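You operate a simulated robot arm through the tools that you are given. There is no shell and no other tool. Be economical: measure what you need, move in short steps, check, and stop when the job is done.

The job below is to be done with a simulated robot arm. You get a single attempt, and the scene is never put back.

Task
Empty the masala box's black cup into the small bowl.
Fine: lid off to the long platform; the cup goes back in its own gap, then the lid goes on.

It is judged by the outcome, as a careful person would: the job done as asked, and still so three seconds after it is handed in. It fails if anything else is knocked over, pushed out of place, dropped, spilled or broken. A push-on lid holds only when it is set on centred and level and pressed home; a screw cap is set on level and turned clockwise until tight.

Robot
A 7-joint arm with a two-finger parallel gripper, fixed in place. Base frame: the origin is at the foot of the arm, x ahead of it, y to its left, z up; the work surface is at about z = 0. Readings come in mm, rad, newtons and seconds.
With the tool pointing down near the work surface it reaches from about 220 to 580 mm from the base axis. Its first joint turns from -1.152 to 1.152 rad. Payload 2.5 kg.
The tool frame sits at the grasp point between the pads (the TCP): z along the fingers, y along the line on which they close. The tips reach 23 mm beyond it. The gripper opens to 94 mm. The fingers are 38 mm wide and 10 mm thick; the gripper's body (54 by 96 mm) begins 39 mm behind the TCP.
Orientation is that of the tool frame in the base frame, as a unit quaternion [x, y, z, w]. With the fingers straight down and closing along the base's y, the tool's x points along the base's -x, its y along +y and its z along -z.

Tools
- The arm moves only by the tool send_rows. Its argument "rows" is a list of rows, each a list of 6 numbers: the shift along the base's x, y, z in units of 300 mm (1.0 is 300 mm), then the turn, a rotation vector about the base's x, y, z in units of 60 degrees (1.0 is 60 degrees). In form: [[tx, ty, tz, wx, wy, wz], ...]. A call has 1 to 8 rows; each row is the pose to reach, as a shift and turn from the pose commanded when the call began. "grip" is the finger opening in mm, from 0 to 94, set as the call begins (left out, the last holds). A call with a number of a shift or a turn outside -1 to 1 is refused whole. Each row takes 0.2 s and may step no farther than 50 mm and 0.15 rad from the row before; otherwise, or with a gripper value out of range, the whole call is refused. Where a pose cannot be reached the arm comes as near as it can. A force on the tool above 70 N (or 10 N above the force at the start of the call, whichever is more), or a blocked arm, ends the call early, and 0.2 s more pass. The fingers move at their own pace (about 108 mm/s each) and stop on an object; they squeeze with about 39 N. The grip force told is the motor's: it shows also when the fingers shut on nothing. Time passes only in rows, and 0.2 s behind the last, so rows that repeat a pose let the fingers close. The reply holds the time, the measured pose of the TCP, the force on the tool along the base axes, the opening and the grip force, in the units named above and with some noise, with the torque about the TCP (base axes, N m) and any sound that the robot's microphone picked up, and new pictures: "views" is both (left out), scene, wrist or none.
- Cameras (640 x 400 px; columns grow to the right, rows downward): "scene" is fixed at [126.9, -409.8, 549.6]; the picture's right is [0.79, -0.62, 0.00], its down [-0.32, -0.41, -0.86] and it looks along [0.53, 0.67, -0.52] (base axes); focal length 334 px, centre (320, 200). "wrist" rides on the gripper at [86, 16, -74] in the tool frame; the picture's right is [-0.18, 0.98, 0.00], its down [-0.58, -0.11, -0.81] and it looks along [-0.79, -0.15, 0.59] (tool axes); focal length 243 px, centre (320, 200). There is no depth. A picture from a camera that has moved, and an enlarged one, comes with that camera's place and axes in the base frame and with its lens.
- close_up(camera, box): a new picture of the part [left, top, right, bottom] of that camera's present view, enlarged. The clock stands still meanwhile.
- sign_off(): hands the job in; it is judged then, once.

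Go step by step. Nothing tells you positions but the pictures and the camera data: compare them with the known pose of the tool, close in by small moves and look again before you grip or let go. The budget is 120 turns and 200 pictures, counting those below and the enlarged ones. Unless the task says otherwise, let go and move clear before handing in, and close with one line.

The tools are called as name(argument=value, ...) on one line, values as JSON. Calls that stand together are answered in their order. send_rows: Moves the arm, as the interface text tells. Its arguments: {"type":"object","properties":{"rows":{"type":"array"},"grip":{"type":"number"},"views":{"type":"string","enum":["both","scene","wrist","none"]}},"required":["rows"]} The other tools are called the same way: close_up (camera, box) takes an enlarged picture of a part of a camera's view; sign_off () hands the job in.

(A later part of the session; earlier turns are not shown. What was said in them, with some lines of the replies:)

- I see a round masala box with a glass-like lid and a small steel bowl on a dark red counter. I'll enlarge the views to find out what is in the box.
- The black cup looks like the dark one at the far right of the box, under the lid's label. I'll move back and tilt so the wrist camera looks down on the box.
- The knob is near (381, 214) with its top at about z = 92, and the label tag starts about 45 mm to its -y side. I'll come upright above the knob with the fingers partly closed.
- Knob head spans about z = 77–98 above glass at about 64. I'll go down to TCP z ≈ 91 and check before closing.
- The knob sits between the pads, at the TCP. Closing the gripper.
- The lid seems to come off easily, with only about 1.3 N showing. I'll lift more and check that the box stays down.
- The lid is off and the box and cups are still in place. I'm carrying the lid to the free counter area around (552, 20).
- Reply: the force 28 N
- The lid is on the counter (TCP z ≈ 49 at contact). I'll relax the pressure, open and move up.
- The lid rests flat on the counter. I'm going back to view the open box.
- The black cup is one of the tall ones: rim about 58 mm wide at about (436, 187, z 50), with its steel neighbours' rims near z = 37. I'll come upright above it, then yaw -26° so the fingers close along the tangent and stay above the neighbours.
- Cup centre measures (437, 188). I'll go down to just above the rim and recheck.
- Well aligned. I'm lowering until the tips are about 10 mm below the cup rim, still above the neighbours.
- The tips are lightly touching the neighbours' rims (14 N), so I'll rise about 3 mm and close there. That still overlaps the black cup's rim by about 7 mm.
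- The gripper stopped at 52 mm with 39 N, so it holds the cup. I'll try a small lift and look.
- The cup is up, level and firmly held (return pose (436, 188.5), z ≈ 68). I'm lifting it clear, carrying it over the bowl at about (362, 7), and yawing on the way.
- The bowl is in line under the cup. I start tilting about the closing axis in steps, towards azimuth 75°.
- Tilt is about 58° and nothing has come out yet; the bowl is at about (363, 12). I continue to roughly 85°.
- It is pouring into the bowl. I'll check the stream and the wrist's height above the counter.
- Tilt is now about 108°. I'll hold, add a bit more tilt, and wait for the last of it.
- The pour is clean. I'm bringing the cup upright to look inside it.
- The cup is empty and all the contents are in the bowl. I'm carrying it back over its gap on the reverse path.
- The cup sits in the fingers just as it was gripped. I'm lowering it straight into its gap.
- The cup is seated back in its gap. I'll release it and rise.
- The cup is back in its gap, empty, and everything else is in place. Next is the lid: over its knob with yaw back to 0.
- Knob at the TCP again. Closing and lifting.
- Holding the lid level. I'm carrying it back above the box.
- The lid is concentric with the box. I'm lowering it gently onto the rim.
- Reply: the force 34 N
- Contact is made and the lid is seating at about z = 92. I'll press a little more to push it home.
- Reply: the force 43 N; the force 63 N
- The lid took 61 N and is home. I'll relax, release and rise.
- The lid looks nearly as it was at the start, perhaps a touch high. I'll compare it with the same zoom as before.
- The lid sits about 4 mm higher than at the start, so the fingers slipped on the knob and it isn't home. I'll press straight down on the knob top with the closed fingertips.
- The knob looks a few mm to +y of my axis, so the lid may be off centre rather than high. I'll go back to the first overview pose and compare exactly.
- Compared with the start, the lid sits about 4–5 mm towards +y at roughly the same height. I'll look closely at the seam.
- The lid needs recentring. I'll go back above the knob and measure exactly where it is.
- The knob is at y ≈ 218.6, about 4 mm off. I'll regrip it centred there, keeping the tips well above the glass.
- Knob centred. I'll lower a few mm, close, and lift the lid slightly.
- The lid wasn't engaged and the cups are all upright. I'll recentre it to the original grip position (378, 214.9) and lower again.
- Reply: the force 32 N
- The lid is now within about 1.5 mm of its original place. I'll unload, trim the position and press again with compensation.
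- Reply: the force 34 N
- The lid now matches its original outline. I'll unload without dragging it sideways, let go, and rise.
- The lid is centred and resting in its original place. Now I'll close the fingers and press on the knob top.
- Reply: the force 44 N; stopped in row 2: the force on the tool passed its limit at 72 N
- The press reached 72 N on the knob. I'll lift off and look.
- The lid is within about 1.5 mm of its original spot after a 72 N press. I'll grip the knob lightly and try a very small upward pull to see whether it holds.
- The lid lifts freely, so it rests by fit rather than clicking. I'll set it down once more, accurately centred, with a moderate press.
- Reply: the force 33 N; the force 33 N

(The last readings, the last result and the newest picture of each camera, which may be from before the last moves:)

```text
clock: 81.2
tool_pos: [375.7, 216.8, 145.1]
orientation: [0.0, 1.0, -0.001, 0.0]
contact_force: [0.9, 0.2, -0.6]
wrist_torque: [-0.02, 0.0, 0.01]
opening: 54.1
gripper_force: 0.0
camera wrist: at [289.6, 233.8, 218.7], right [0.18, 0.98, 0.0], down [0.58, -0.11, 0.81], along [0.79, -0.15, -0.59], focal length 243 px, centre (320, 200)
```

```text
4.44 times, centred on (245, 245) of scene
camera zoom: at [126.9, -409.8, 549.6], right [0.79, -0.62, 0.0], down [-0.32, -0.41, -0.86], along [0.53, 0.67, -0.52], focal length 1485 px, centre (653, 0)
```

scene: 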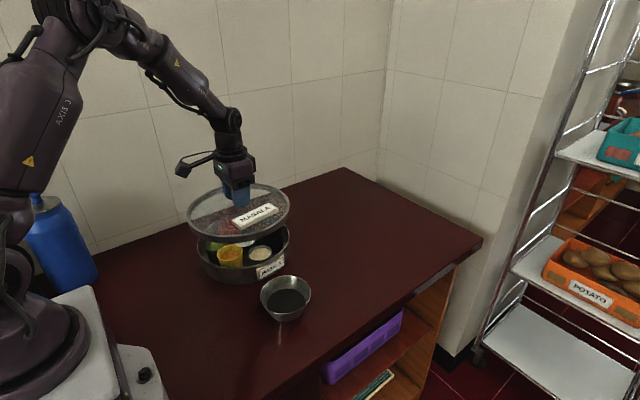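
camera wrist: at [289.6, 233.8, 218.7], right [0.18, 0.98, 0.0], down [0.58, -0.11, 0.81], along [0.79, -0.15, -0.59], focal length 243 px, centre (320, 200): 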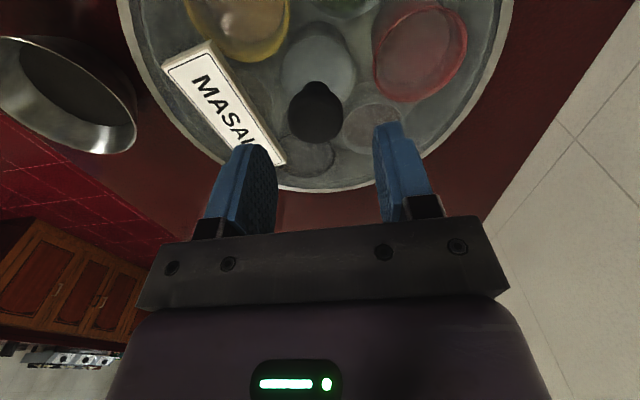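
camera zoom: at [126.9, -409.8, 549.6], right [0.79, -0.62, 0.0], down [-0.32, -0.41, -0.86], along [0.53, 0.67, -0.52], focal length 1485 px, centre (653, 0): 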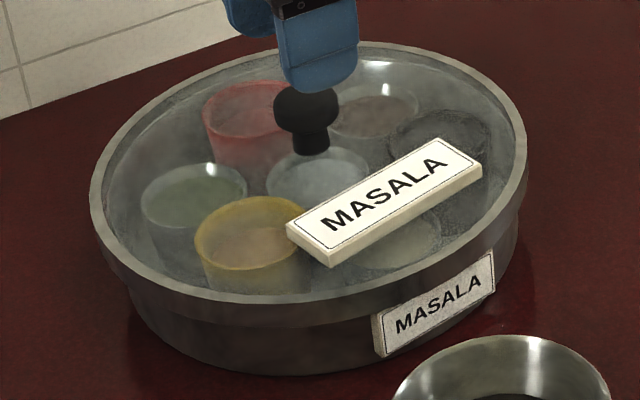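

I'll do the final press on the knob top with compensation for the arm's outward drift.

send_rows(rows=[[0.002, -0.003, 0, 0, 0, 0], [0.002, -0.003, 0, 0, 0, 0], [0.002, -0.003, -0.04, 0, 0, 0], [0.002, -0.003, -0.07, 0, 0, 0]], grip=0, views="none")

send_rows(rows=[[-0.001, 0, -0.006, 0, 0, 0], [-0.004, -0.002, -0.012, 0, 0, 0], [-0.006, -0.003, -0.017, 0, 0, 0]], views="none")

```text
clock: 82.2
tool_pos: [377.5, 214.3, 124.4]
orientation: [0.001, 1.0, -0.001, 0.0]
contact_force: [-0.4, 0.2, 0.1]
wrist_torque: [-0.01, 0.01, 0.04]
opening: 0.0
gripper_force: 38.9
```

```text
clock: 83.0
tool_pos: [376.5, 213.2, 121.3]
orientation: [0.0, 1.0, 0.001, 0.001]
contact_force: [-5.2, -1.4, 27.8]
wrist_torque: [-0.04, 0.28, -0.03]
opening: 0.0
gripper_force: 39.0
```

send_rows(rows=[[-0.002, -0.001, -0.004, 0, 0, 0], [-0.004, -0.002, -0.008, 0, 0, 0]], views="none")

close_up(camera="scene", box=[190, 200, 300, 290])

```text
clock: 83.6
tool_pos: [377.6, 213.1, 120.9]
orientation: [0.0, 1.0, 0.001, 0.004]
contact_force: [-6.2, -2.4, 53.9]
wrist_torque: [-0.04, 0.63, -0.04]
opening: 0.0
gripper_force: 38.6
```

```text
4.44 times, centred on (245, 245) of scene
camera zoom: at [126.7, -410.0, 549.5], right [0.79, -0.62, 0.0], down [-0.32, -0.41, -0.86], along [0.53, 0.67, -0.52], focal length 1485 px, centre (653, 0)
```

zoom: 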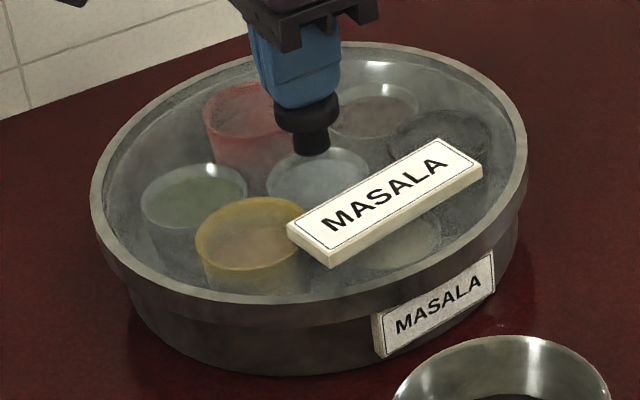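

54 N pressed, centred, with the outline matching the start. I'll unload straight and lift off.

send_rows(rows=[[0.004, 0.002, 0.008, 0, 0, 0], [0.008, 0.004, 0.016, 0, 0, 0], [0.01, 0.005, 0.025, 0, 0, 0], [0.01, 0.005, 0.1, 0, 0, 0], [0.01, 0.005, 0.25, 0, 0, 0], [0.01, 0.005, 0.4, 0, 0, 0]], views="none")

send_rows(rows=[[-0.05, -0.03, 0.12, 0, 0.1, 0], [-0.1, -0.07, 0.24, 0, 0.2, 0], [-0.16, -0.1, 0.36, 0, 0.3, 0], [-0.22, -0.14, 0.48, 0, 0.4, 0], [-0.262, -0.17, 0.53, 0, 0.5, 0], [-0.262, -0.17, 0.53, 0, 0.5, 0]], grip=94)

close_up(camera="wrist", box=[230, 75, 430, 215])

close_up(camera="scene", box=[190, 200, 300, 290])

```text
clock: 85.0
tool_pos: [378.8, 213.9, 238.3]
orientation: [0.0, 1.0, -0.001, -0.001]
contact_force: [-0.2, -0.2, 0.5]
wrist_torque: [-0.02, -0.02, -0.04]
opening: 0.0
gripper_force: 38.5
```

```text
clock: 86.4
tool_pos: [296.9, 161.7, 397.1]
orientation: [0.0, 0.966, -0.001, -0.26]
contact_force: [-0.7, 0.1, 0.2]
wrist_torque: [-0.02, -0.03, 0.02]
opening: 94.2
gripper_force: 0.0
camera wrist: at [259.6, 179.9, 503.3], right [0.16, 0.98, -0.09], down [0.91, -0.11, 0.4], along [0.39, -0.15, -0.91], focal length 243 px, centre (320, 200)
```

scene: 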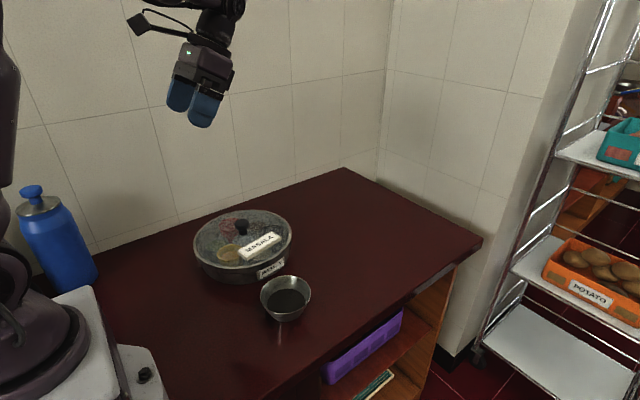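
wrist: 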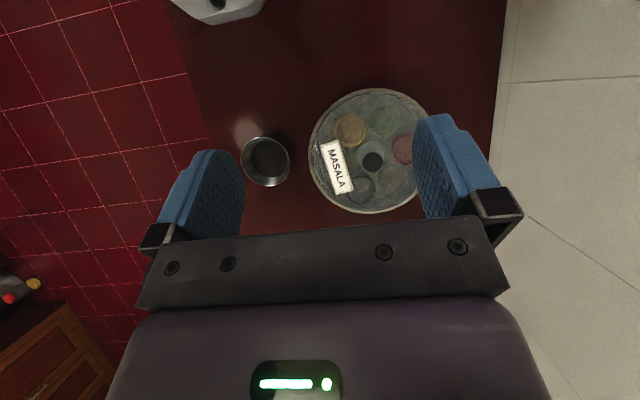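

```text
2.86 times, centred on (330, 145) of wrist
camera zoom: at [259.6, 179.9, 503.3], right [0.16, 0.98, -0.09], down [0.91, -0.11, 0.4], along [0.39, -0.15, -0.91], focal length 693 px, centre (291, 357)
```

zoom: 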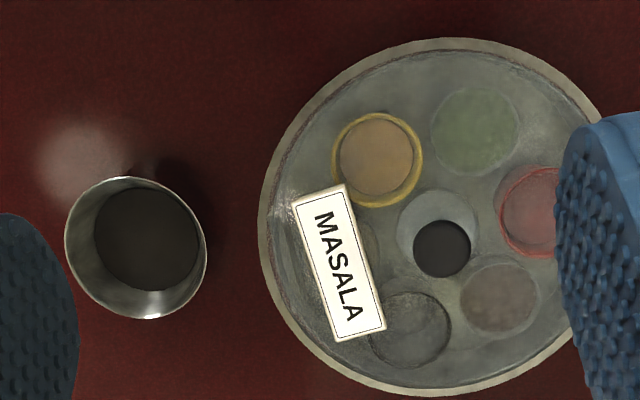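

```text
4.44 times, centred on (245, 245) of scene
camera zoom: at [126.9, -409.8, 549.6], right [0.79, -0.62, 0.0], down [-0.32, -0.41, -0.86], along [0.53, 0.67, -0.52], focal length 1485 px, centre (653, 0)
```

zoom: 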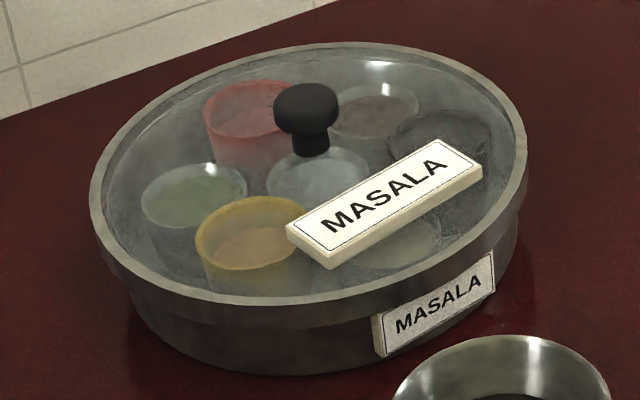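

The lid is now about 2.5 mm off towards -x/-y. I'll use the gripper's own closing to centre it without pressing, then press only lightly.

send_rows(rows=[[0.05, 0.04, -0.12, 0, -0.1, 0], [0.1, 0.08, -0.24, 0, -0.2, 0], [0.16, 0.12, -0.36, 0, -0.3, 0], [0.22, 0.15, -0.48, 0, -0.4, 0], [0.262, 0.173, -0.6, 0, -0.5, 0], [0.262, 0.173, -0.76, 0, -0.5, 0], [0.262, 0.173, -0.84, 0, -0.5, 0]], grip=54, views="wrist")

send_rows(rows=[[0, 0, -0.05, 0, 0, 0], [0, 0, -0.05, 0, 0, 0]], views="none")

send_rows(rows=[[0, 0, -0.035, 0, 0, 0], [0, 0, -0.035, 0, 0, 0]], views="wrist")

```text
clock: 88.0
tool_pos: [378.5, 214.4, 143.4]
orientation: [0.0, 1.0, 0.0, -0.001]
contact_force: [-0.7, -0.4, 0.4]
wrist_torque: [0.0, 0.04, 0.07]
opening: 54.2
gripper_force: 0.1
camera wrist: at [291.0, 232.5, 216.8], right [0.18, 0.98, 0.0], down [0.58, -0.11, 0.81], along [0.79, -0.15, -0.59], focal length 243 px, centre (320, 200)
```

wrist: 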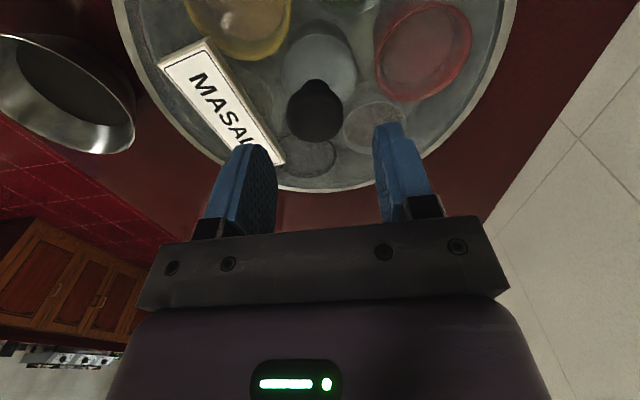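

```text
clock: 88.6
tool_pos: [377.9, 216.5, 129.2]
orientation: [0.0, 1.0, -0.001, -0.001]
contact_force: [0.5, -0.3, -0.5]
wrist_torque: [0.02, -0.04, -0.01]
opening: 54.0
gripper_force: 0.1
```

```text
clock: 89.2
tool_pos: [377.9, 215.7, 118.4]
orientation: [0.0, 1.0, 0.0, -0.001]
contact_force: [-0.1, -0.2, 0.2]
wrist_torque: [0.03, -0.02, 0.05]
opening: 54.0
gripper_force: 0.0
camera wrist: at [291.6, 232.9, 192.9], right [0.18, 0.98, 0.0], down [0.58, -0.11, 0.81], along [0.79, -0.15, -0.59], focal length 243 px, centre (320, 200)
```

wrist: 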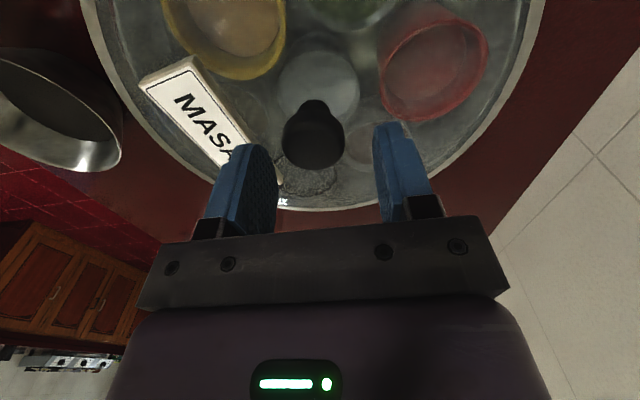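

send_rows(rows=[[0, -0.001, -0.05, 0, 0, 0], [0, -0.001, -0.076, 0, 0, 0]], views="none")

send_rows(rows=[[0, 0, 0, 0, 0, 0], [0, 0, 0, 0, 0, 0], [0, 0, 0, 0, 0, 0]], grip=10, views="wrist")

close_up(camera="scene", box=[190, 200, 300, 290])

```text
clock: 89.8
tool_pos: [378.5, 215.3, 96.9]
orientation: [0.0, 1.0, -0.001, -0.001]
contact_force: [-0.3, 0.2, -0.4]
wrist_torque: [0.04, 0.02, 0.01]
opening: 54.0
gripper_force: 0.0
```

```text
clock: 90.6
tool_pos: [378.5, 215.9, 95.7]
orientation: [0.0, 1.0, -0.001, 0.0]
contact_force: [0.3, -1.1, 0.5]
wrist_torque: [0.15, -0.02, -0.03]
opening: 32.7
gripper_force: 38.9
camera wrist: at [291.1, 232.2, 169.2], right [0.18, 0.98, 0.0], down [0.58, -0.11, 0.81], along [0.79, -0.15, -0.59], focal length 243 px, centre (320, 200)
```

wrist: 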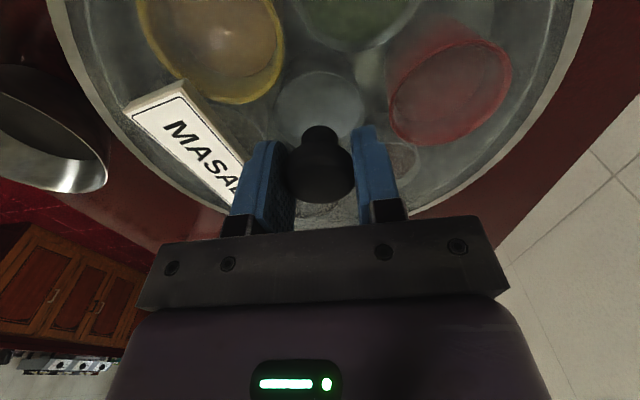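

```text
4.44 times, centred on (245, 245) of scene
camera zoom: at [126.9, -409.8, 549.6], right [0.79, -0.62, 0.0], down [-0.32, -0.41, -0.86], along [0.53, 0.67, -0.52], focal length 1485 px, centre (653, 0)
```

zoom: 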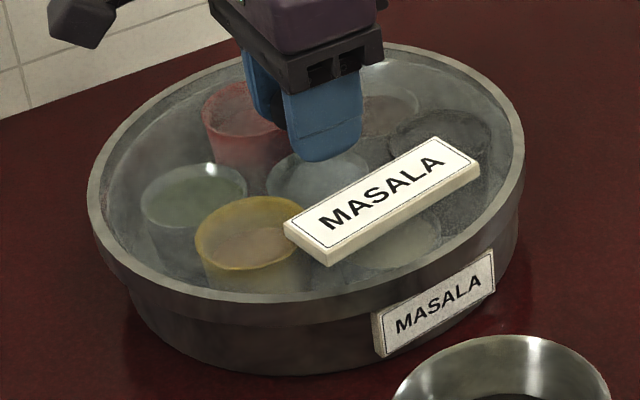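

y is centred; x needs about +2.4 mm. I'll nudge it while held, barely unloaded.

send_rows(rows=[[0, 0, 0.005, 0, 0, 0], [0.004, 0, 0.005, 0, 0, 0], [0.008, 0, 0.005, 0, 0, 0], [0.008, 0, 0.005, 0, 0, 0]], views="none")

close_up(camera="scene", box=[190, 200, 300, 290])

```text
clock: 91.6
tool_pos: [380.7, 214.5, 98.2]
orientation: [0.0, 1.0, -0.001, 0.0]
contact_force: [0.4, -0.3, -0.9]
wrist_torque: [-0.01, 0.01, -0.01]
opening: 32.7
gripper_force: 38.6
```

```text
4.44 times, centred on (245, 245) of scene
camera zoom: at [126.9, -409.8, 549.6], right [0.79, -0.62, 0.0], down [-0.32, -0.41, -0.86], along [0.53, 0.67, -0.52], focal length 1485 px, centre (653, 0)
```

zoom: 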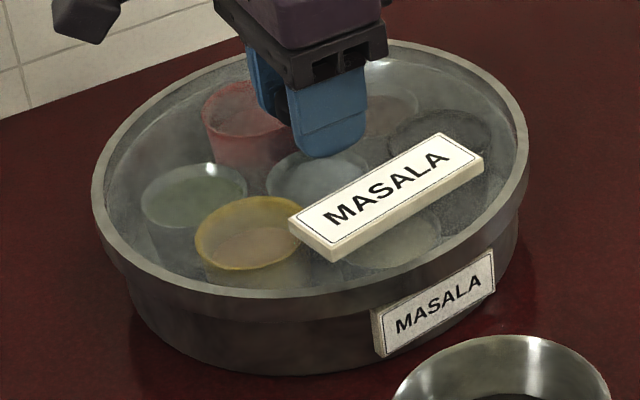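

Centred now. I'll lower it and press gently.

send_rows(rows=[[0, 0, -0.005, 0, 0, 0], [-0.001, 0, -0.01, 0, 0, 0], [-0.002, -0.001, -0.013, 0, 0, 0]], views="none")

close_up(camera="scene", box=[190, 200, 300, 290])

```text
clock: 92.4
tool_pos: [380.7, 215.6, 96.3]
orientation: [0.0, 1.0, 0.0, 0.0]
contact_force: [-8.6, -2.6, 28.5]
wrist_torque: [0.12, 0.55, -0.13]
opening: 32.6
gripper_force: 38.9
```

```text
4.44 times, centred on (245, 245) of scene
camera zoom: at [126.8, -409.9, 549.5], right [0.79, -0.62, 0.0], down [-0.32, -0.41, -0.86], along [0.53, 0.67, -0.52], focal length 1485 px, centre (653, 0)
```

zoom: 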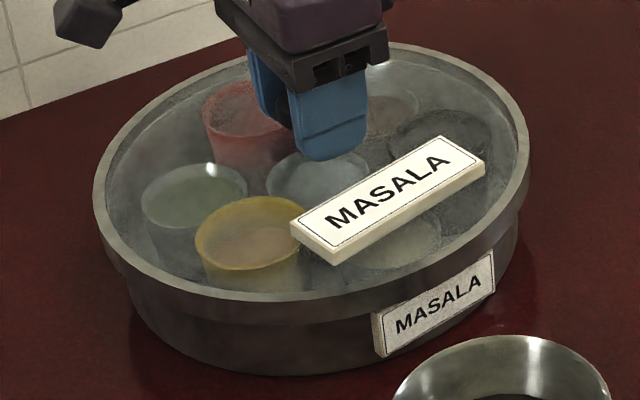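

send_rows(rows=[[-0.002, -0.001, -0.003, 0, 0, 0], [-0.003, -0.001, -0.006, 0, 0, 0], [-0.003, -0.001, -0.006, 0, 0, 0]], views="none")

close_up(camera="scene", box=[190, 200, 300, 290])

```text
clock: 93.2
tool_pos: [379.9, 214.3, 94.6]
orientation: [0.0, 1.0, 0.001, 0.003]
contact_force: [4.2, 2.0, 30.8]
wrist_torque: [-0.14, -0.06, -0.17]
opening: 32.6
gripper_force: 39.3
```

```text
4.44 times, centred on (245, 245) of scene
camera zoom: at [126.7, -409.9, 549.5], right [0.79, -0.62, 0.0], down [-0.32, -0.41, -0.86], along [0.53, 0.67, -0.52], focal length 1485 px, centre (653, 0)
```

zoom: 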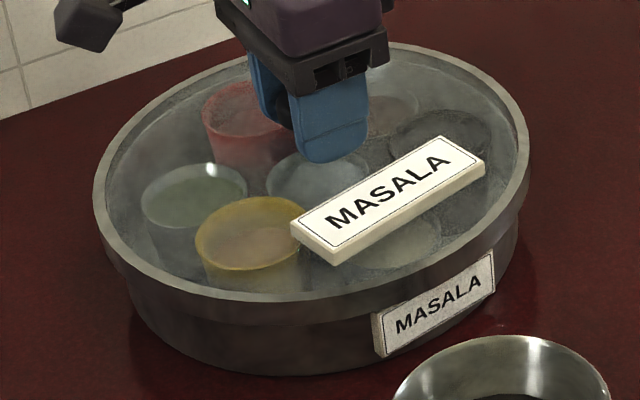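

The fingers slip at about 31 N and the lid doesn't go lower, so it is down. I'll unload gently and release.

send_rows(rows=[[0.002, 0.001, 0.004, 0, 0, 0], [0.003, 0.001, 0.007, 0, 0, 0]], views="none")

send_rows(rows=[[0, 0, 0, 0, 0, 0], [0, 0, 0, 0, 0, 0], [0, 0, 0.03, 0, 0, 0], [0, 0, 0.1, 0, 0, 0], [0, 0, 0.17, 0, 0, 0]], grip=54, views="wrist")

close_up(camera="scene", box=[190, 200, 300, 290])

```text
clock: 93.8
tool_pos: [380.1, 213.5, 93.4]
orientation: [0.001, 1.0, -0.001, 0.001]
contact_force: [5.9, -0.1, 18.4]
wrist_torque: [0.05, -0.76, -0.13]
opening: 32.7
gripper_force: 38.7
```

```text
clock: 95.0
tool_pos: [379.8, 213.1, 144.1]
orientation: [0.0, 1.0, -0.001, 0.0]
contact_force: [-0.5, -0.7, -0.4]
wrist_torque: [-0.03, 0.02, 0.01]
opening: 54.0
gripper_force: 0.1
camera wrist: at [292.9, 230.9, 217.7], right [0.18, 0.98, 0.0], down [0.58, -0.11, 0.81], along [0.79, -0.15, -0.59], focal length 243 px, centre (320, 200)
```

wrist: 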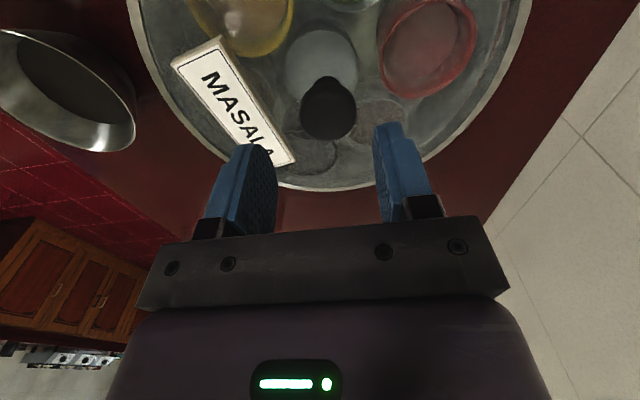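

```text
4.44 times, centred on (245, 245) of scene
camera zoom: at [126.9, -409.8, 549.6], right [0.79, -0.62, 0.0], down [-0.32, -0.41, -0.86], along [0.53, 0.67, -0.52], focal length 1485 px, centre (653, 0)
```

zoom: 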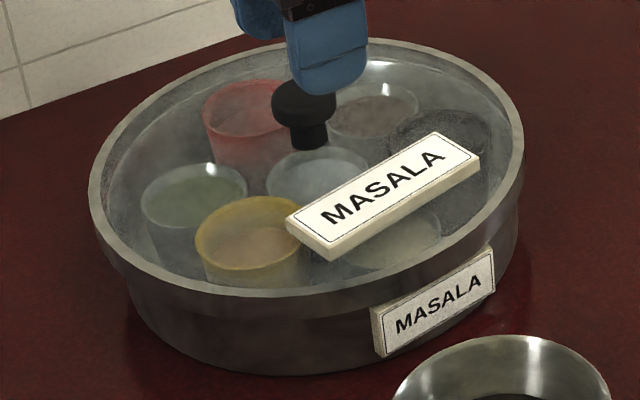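

Releasing with residual load kicked the lid to +y again. I'll regrip, centre it, and this time release at zero force.

send_rows(rows=[[0, 0.003, -0.08, 0, 0, 0], [0, 0.003, -0.14, 0, 0, 0], [0, 0.003, -0.157, 0, 0, 0]], views="none")

send_rows(rows=[[0, 0, 0, 0, 0, 0], [0, 0, 0, 0, 0, 0], [0, 0, 0, 0, 0, 0], [0, 0, 0.006, 0, 0, 0]], grip=10, views="none")

close_up(camera="scene", box=[190, 200, 300, 290])

```text
clock: 95.8
tool_pos: [380.0, 215.2, 95.8]
orientation: [0.001, 1.0, -0.002, -0.002]
contact_force: [0.1, 0.2, 0.8]
wrist_torque: [-0.02, 0.01, -0.03]
opening: 53.9
gripper_force: 0.1
```

```text
clock: 96.8
tool_pos: [379.9, 215.9, 98.9]
orientation: [0.0, 1.0, 0.0, -0.001]
contact_force: [0.2, -0.2, 0.3]
wrist_torque: [0.0, -0.02, 0.0]
opening: 32.6
gripper_force: 38.8
```

```text
4.44 times, centred on (245, 245) of scene
camera zoom: at [126.9, -409.8, 549.6], right [0.79, -0.62, 0.0], down [-0.32, -0.41, -0.86], along [0.53, 0.67, -0.52], focal length 1485 px, centre (653, 0)
```

zoom: 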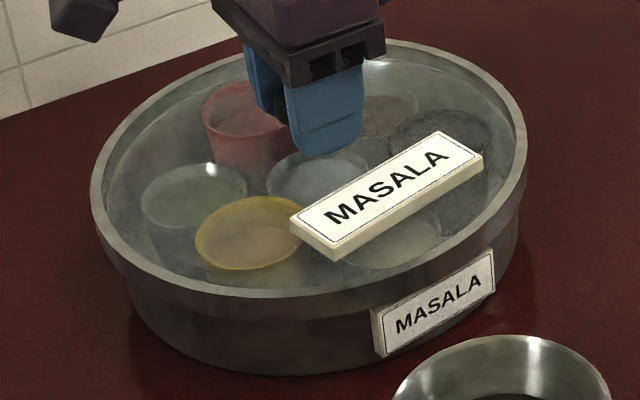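

Centred again. I'll lower in tiny steps until it just touches.

send_rows(rows=[[0, -0.001, -0.004, 0, 0, 0], [0, -0.001, -0.007, 0, 0, 0]], views="none")

send_rows(rows=[[0, 0, 0, 0, 0, 0]], views="none")

```text
clock: 97.4
tool_pos: [380.7, 215.2, 96.6]
orientation: [0.0, 1.0, 0.0, -0.001]
contact_force: [0.6, -0.7, -0.7]
wrist_torque: [-0.02, -0.02, 0.0]
opening: 33.0
gripper_force: 38.9
```

```text
clock: 97.8
tool_pos: [379.5, 216.7, 97.8]
orientation: [0.0, 1.0, -0.001, -0.001]
contact_force: [-0.2, 1.4, 0.5]
wrist_torque: [0.02, 0.0, -0.03]
opening: 32.8
gripper_force: 39.2
```

The force is near zero, so the lid's weight is on the rim. Releasing.

send_rows(rows=[[0, 0, 0, 0, 0, 0], [0, 0, 0, 0, 0, 0], [0, 0, 0.03, 0, 0, 0], [0, 0, 0.1, 0, 0, 0], [0, 0, 0.15, 0, 0, 0]], grip=54, views="wrist")

close_up(camera="scene", box=[190, 200, 300, 290])

```text
clock: 99.0
tool_pos: [378.3, 215.1, 140.4]
orientation: [-0.001, 1.0, 0.0, -0.001]
contact_force: [-0.3, -0.3, 0.6]
wrist_torque: [-0.01, 0.0, 0.0]
opening: 53.8
gripper_force: 0.0
camera wrist: at [292.5, 231.8, 214.8], right [0.18, 0.98, 0.0], down [0.58, -0.11, 0.81], along [0.79, -0.15, -0.59], focal length 243 px, centre (320, 200)
```

wrist: 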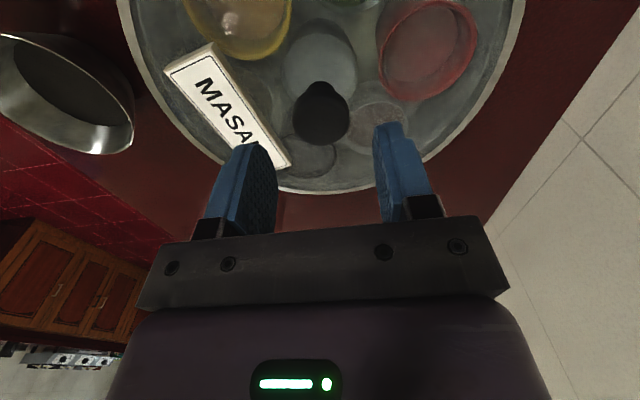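

```text
4.44 times, centred on (245, 245) of scene
camera zoom: at [126.9, -409.8, 549.6], right [0.79, -0.62, 0.0], down [-0.32, -0.41, -0.86], along [0.53, 0.67, -0.52], focal length 1485 px, centre (653, 0)
```

zoom: 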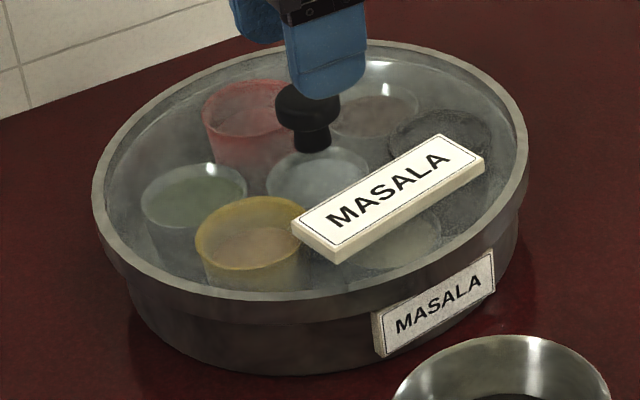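

The lid now matches the original outline within 1 mm. I'll press on the knob top with small compensation.

send_rows(rows=[[-0.004, 0.001, 0, 0, 0, 0], [-0.004, 0.001, 0, 0, 0, 0], [-0.004, 0.001, -0.03, 0, 0, 0], [-0.004, 0.001, -0.055, 0, 0, 0]], grip=0, views="none")

send_rows(rows=[[0, 0, -0.007, 0, 0, 0], [-0.001, 0, -0.013, 0, 0, 0]], views="none")

```text
clock: 100.0
tool_pos: [379.0, 215.3, 126.3]
orientation: [-0.001, 1.0, -0.001, -0.001]
contact_force: [0.0, -1.0, 0.7]
wrist_torque: [0.0, 0.05, -0.01]
opening: 0.0
gripper_force: 39.8
```

```text
clock: 100.6
tool_pos: [378.8, 215.6, 120.9]
orientation: [0.0, 1.0, 0.0, -0.001]
contact_force: [-0.1, 0.4, 0.5]
wrist_torque: [-0.03, 0.01, 0.03]
opening: 0.0
gripper_force: 39.2
```

send_rows(rows=[[0, 0, -0.004, 0, 0, 0], [-0.002, -0.001, -0.008, 0, 0, 0], [-0.003, -0.0015, -0.012, 0, 0, 0]], views="none")

close_up(camera="scene", box=[190, 200, 300, 290])

```text
clock: 101.4
tool_pos: [378.3, 215.4, 121.2]
orientation: [0.0, 1.0, 0.001, 0.002]
contact_force: [-9.0, -5.1, 43.6]
wrist_torque: [-0.09, 0.43, 0.01]
opening: 0.1
gripper_force: 38.8
```

```text
4.44 times, centred on (245, 245) of scene
camera zoom: at [126.7, -409.9, 549.5], right [0.79, -0.62, 0.0], down [-0.32, -0.41, -0.86], along [0.53, 0.67, -0.52], focal length 1485 px, centre (653, 0)
```

zoom: 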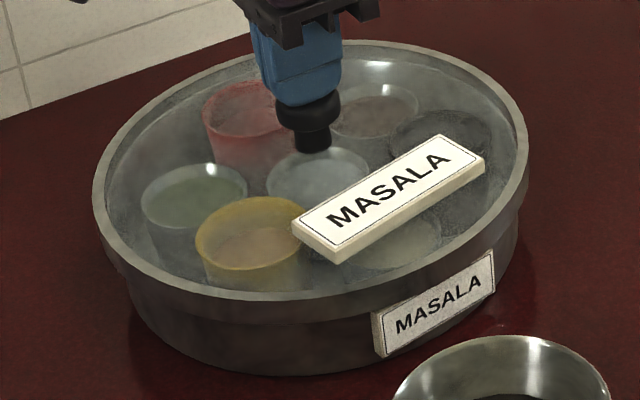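

send_rows(rows=[[-0.001, -0.001, -0.002, 0, 0, 0], [-0.002, -0.001, -0.004, 0, 0, 0]], views="none")

send_rows(rows=[[0.002, 0.001, 0.005, 0, 0, 0], [0.004, 0.002, 0.011, 0, 0, 0], [0.005, 0.003, 0.018, 0, 0, 0], [0.005, 0.003, 0.06, 0, 0, 0], [0.005, 0.003, 0.18, 0, 0, 0], [0.005, 0.003, 0.33, 0, 0, 0]], views="none")

send_rows(rows=[[-0.05, -0.03, 0.12, 0, 0.1, 0], [-0.1, -0.07, 0.24, 0, 0.2, 0], [-0.16, -0.1, 0.36, 0, 0.3, 0], [-0.22, -0.14, 0.48, 0, 0.4, 0], [-0.262, -0.172, 0.58, 0, 0.5, 0], [-0.262, -0.172, 0.58, 0, 0.5, 0]], grip=94)

close_up(camera="wrist", box=[230, 75, 430, 215])

close_up(camera="scene", box=[190, 200, 300, 290])

```text
clock: 102.0
tool_pos: [379.5, 213.9, 121.3]
orientation: [-0.001, 1.0, 0.002, 0.004]
contact_force: [-7.9, -3.9, 59.2]
wrist_torque: [-0.12, 0.81, 0.03]
opening: 0.1
gripper_force: 38.6
```

```text
clock: 103.4
tool_pos: [377.3, 216.4, 216.1]
orientation: [-0.001, 1.0, -0.001, -0.003]
contact_force: [0.5, 0.7, -0.7]
wrist_torque: [0.01, 0.0, 0.02]
opening: 0.1
gripper_force: 39.0
```

```text
clock: 104.8
tool_pos: [298.4, 164.4, 390.7]
orientation: [-0.001, 0.965, -0.001, -0.26]
contact_force: [1.3, -0.4, -0.1]
wrist_torque: [0.01, 0.01, -0.01]
opening: 94.0
gripper_force: 0.0
camera wrist: at [261.6, 181.7, 497.1], right [0.16, 0.98, -0.09], down [0.91, -0.11, 0.41], along [0.39, -0.15, -0.91], focal length 243 px, centre (320, 200)
```

scene: 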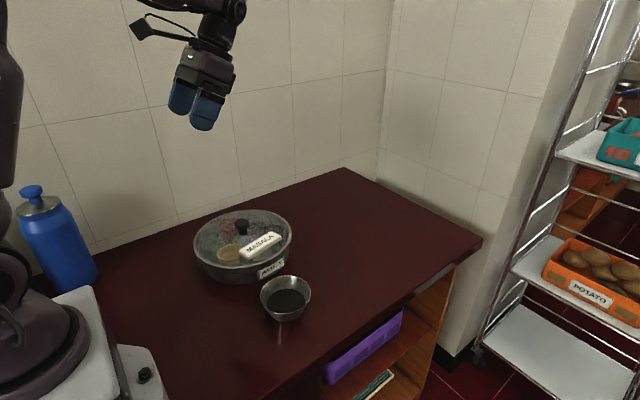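
wrist: 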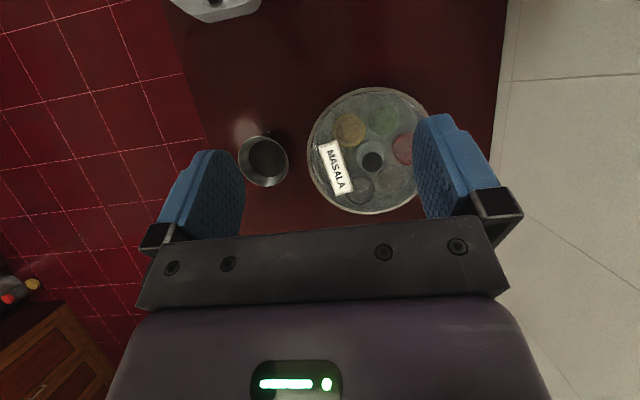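

```text
2.86 times, centred on (330, 145) of wrist
camera zoom: at [261.6, 181.7, 497.1], right [0.16, 0.98, -0.09], down [0.91, -0.11, 0.41], along [0.39, -0.15, -0.91], focal length 693 px, centre (291, 357)
```

zoom: 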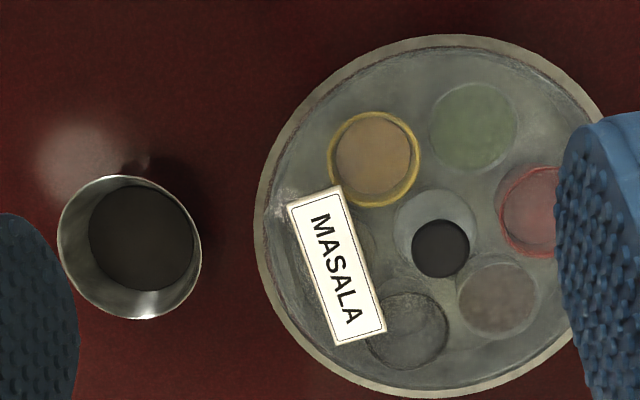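

```text
4.44 times, centred on (245, 245) of scene
camera zoom: at [126.9, -409.8, 549.6], right [0.79, -0.62, 0.0], down [-0.32, -0.41, -0.86], along [0.53, 0.67, -0.52], focal length 1485 px, centre (653, 0)
```

zoom: 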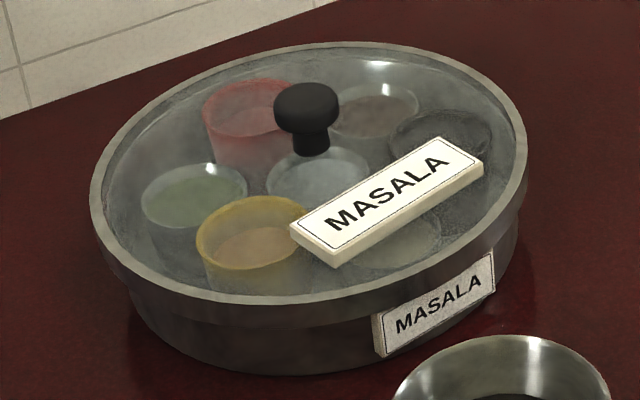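

Everything looks finished: the spice is in the bowl, and the empty black cup is back in its gap. The lid is on, level and within about 1.5 mm of where it started. The arm is clear, so I'm handing in.

sign_off()

```text
The job is handed in.
```

The black cup is emptied into the small bowl and back in its own gap, and the lid is back on the masala box. I pressed it with about 59 N but felt no click: it seems to rest in place rather than lock. The yellow cup also slid about 4 mm inside the box while I was pressing the lid.
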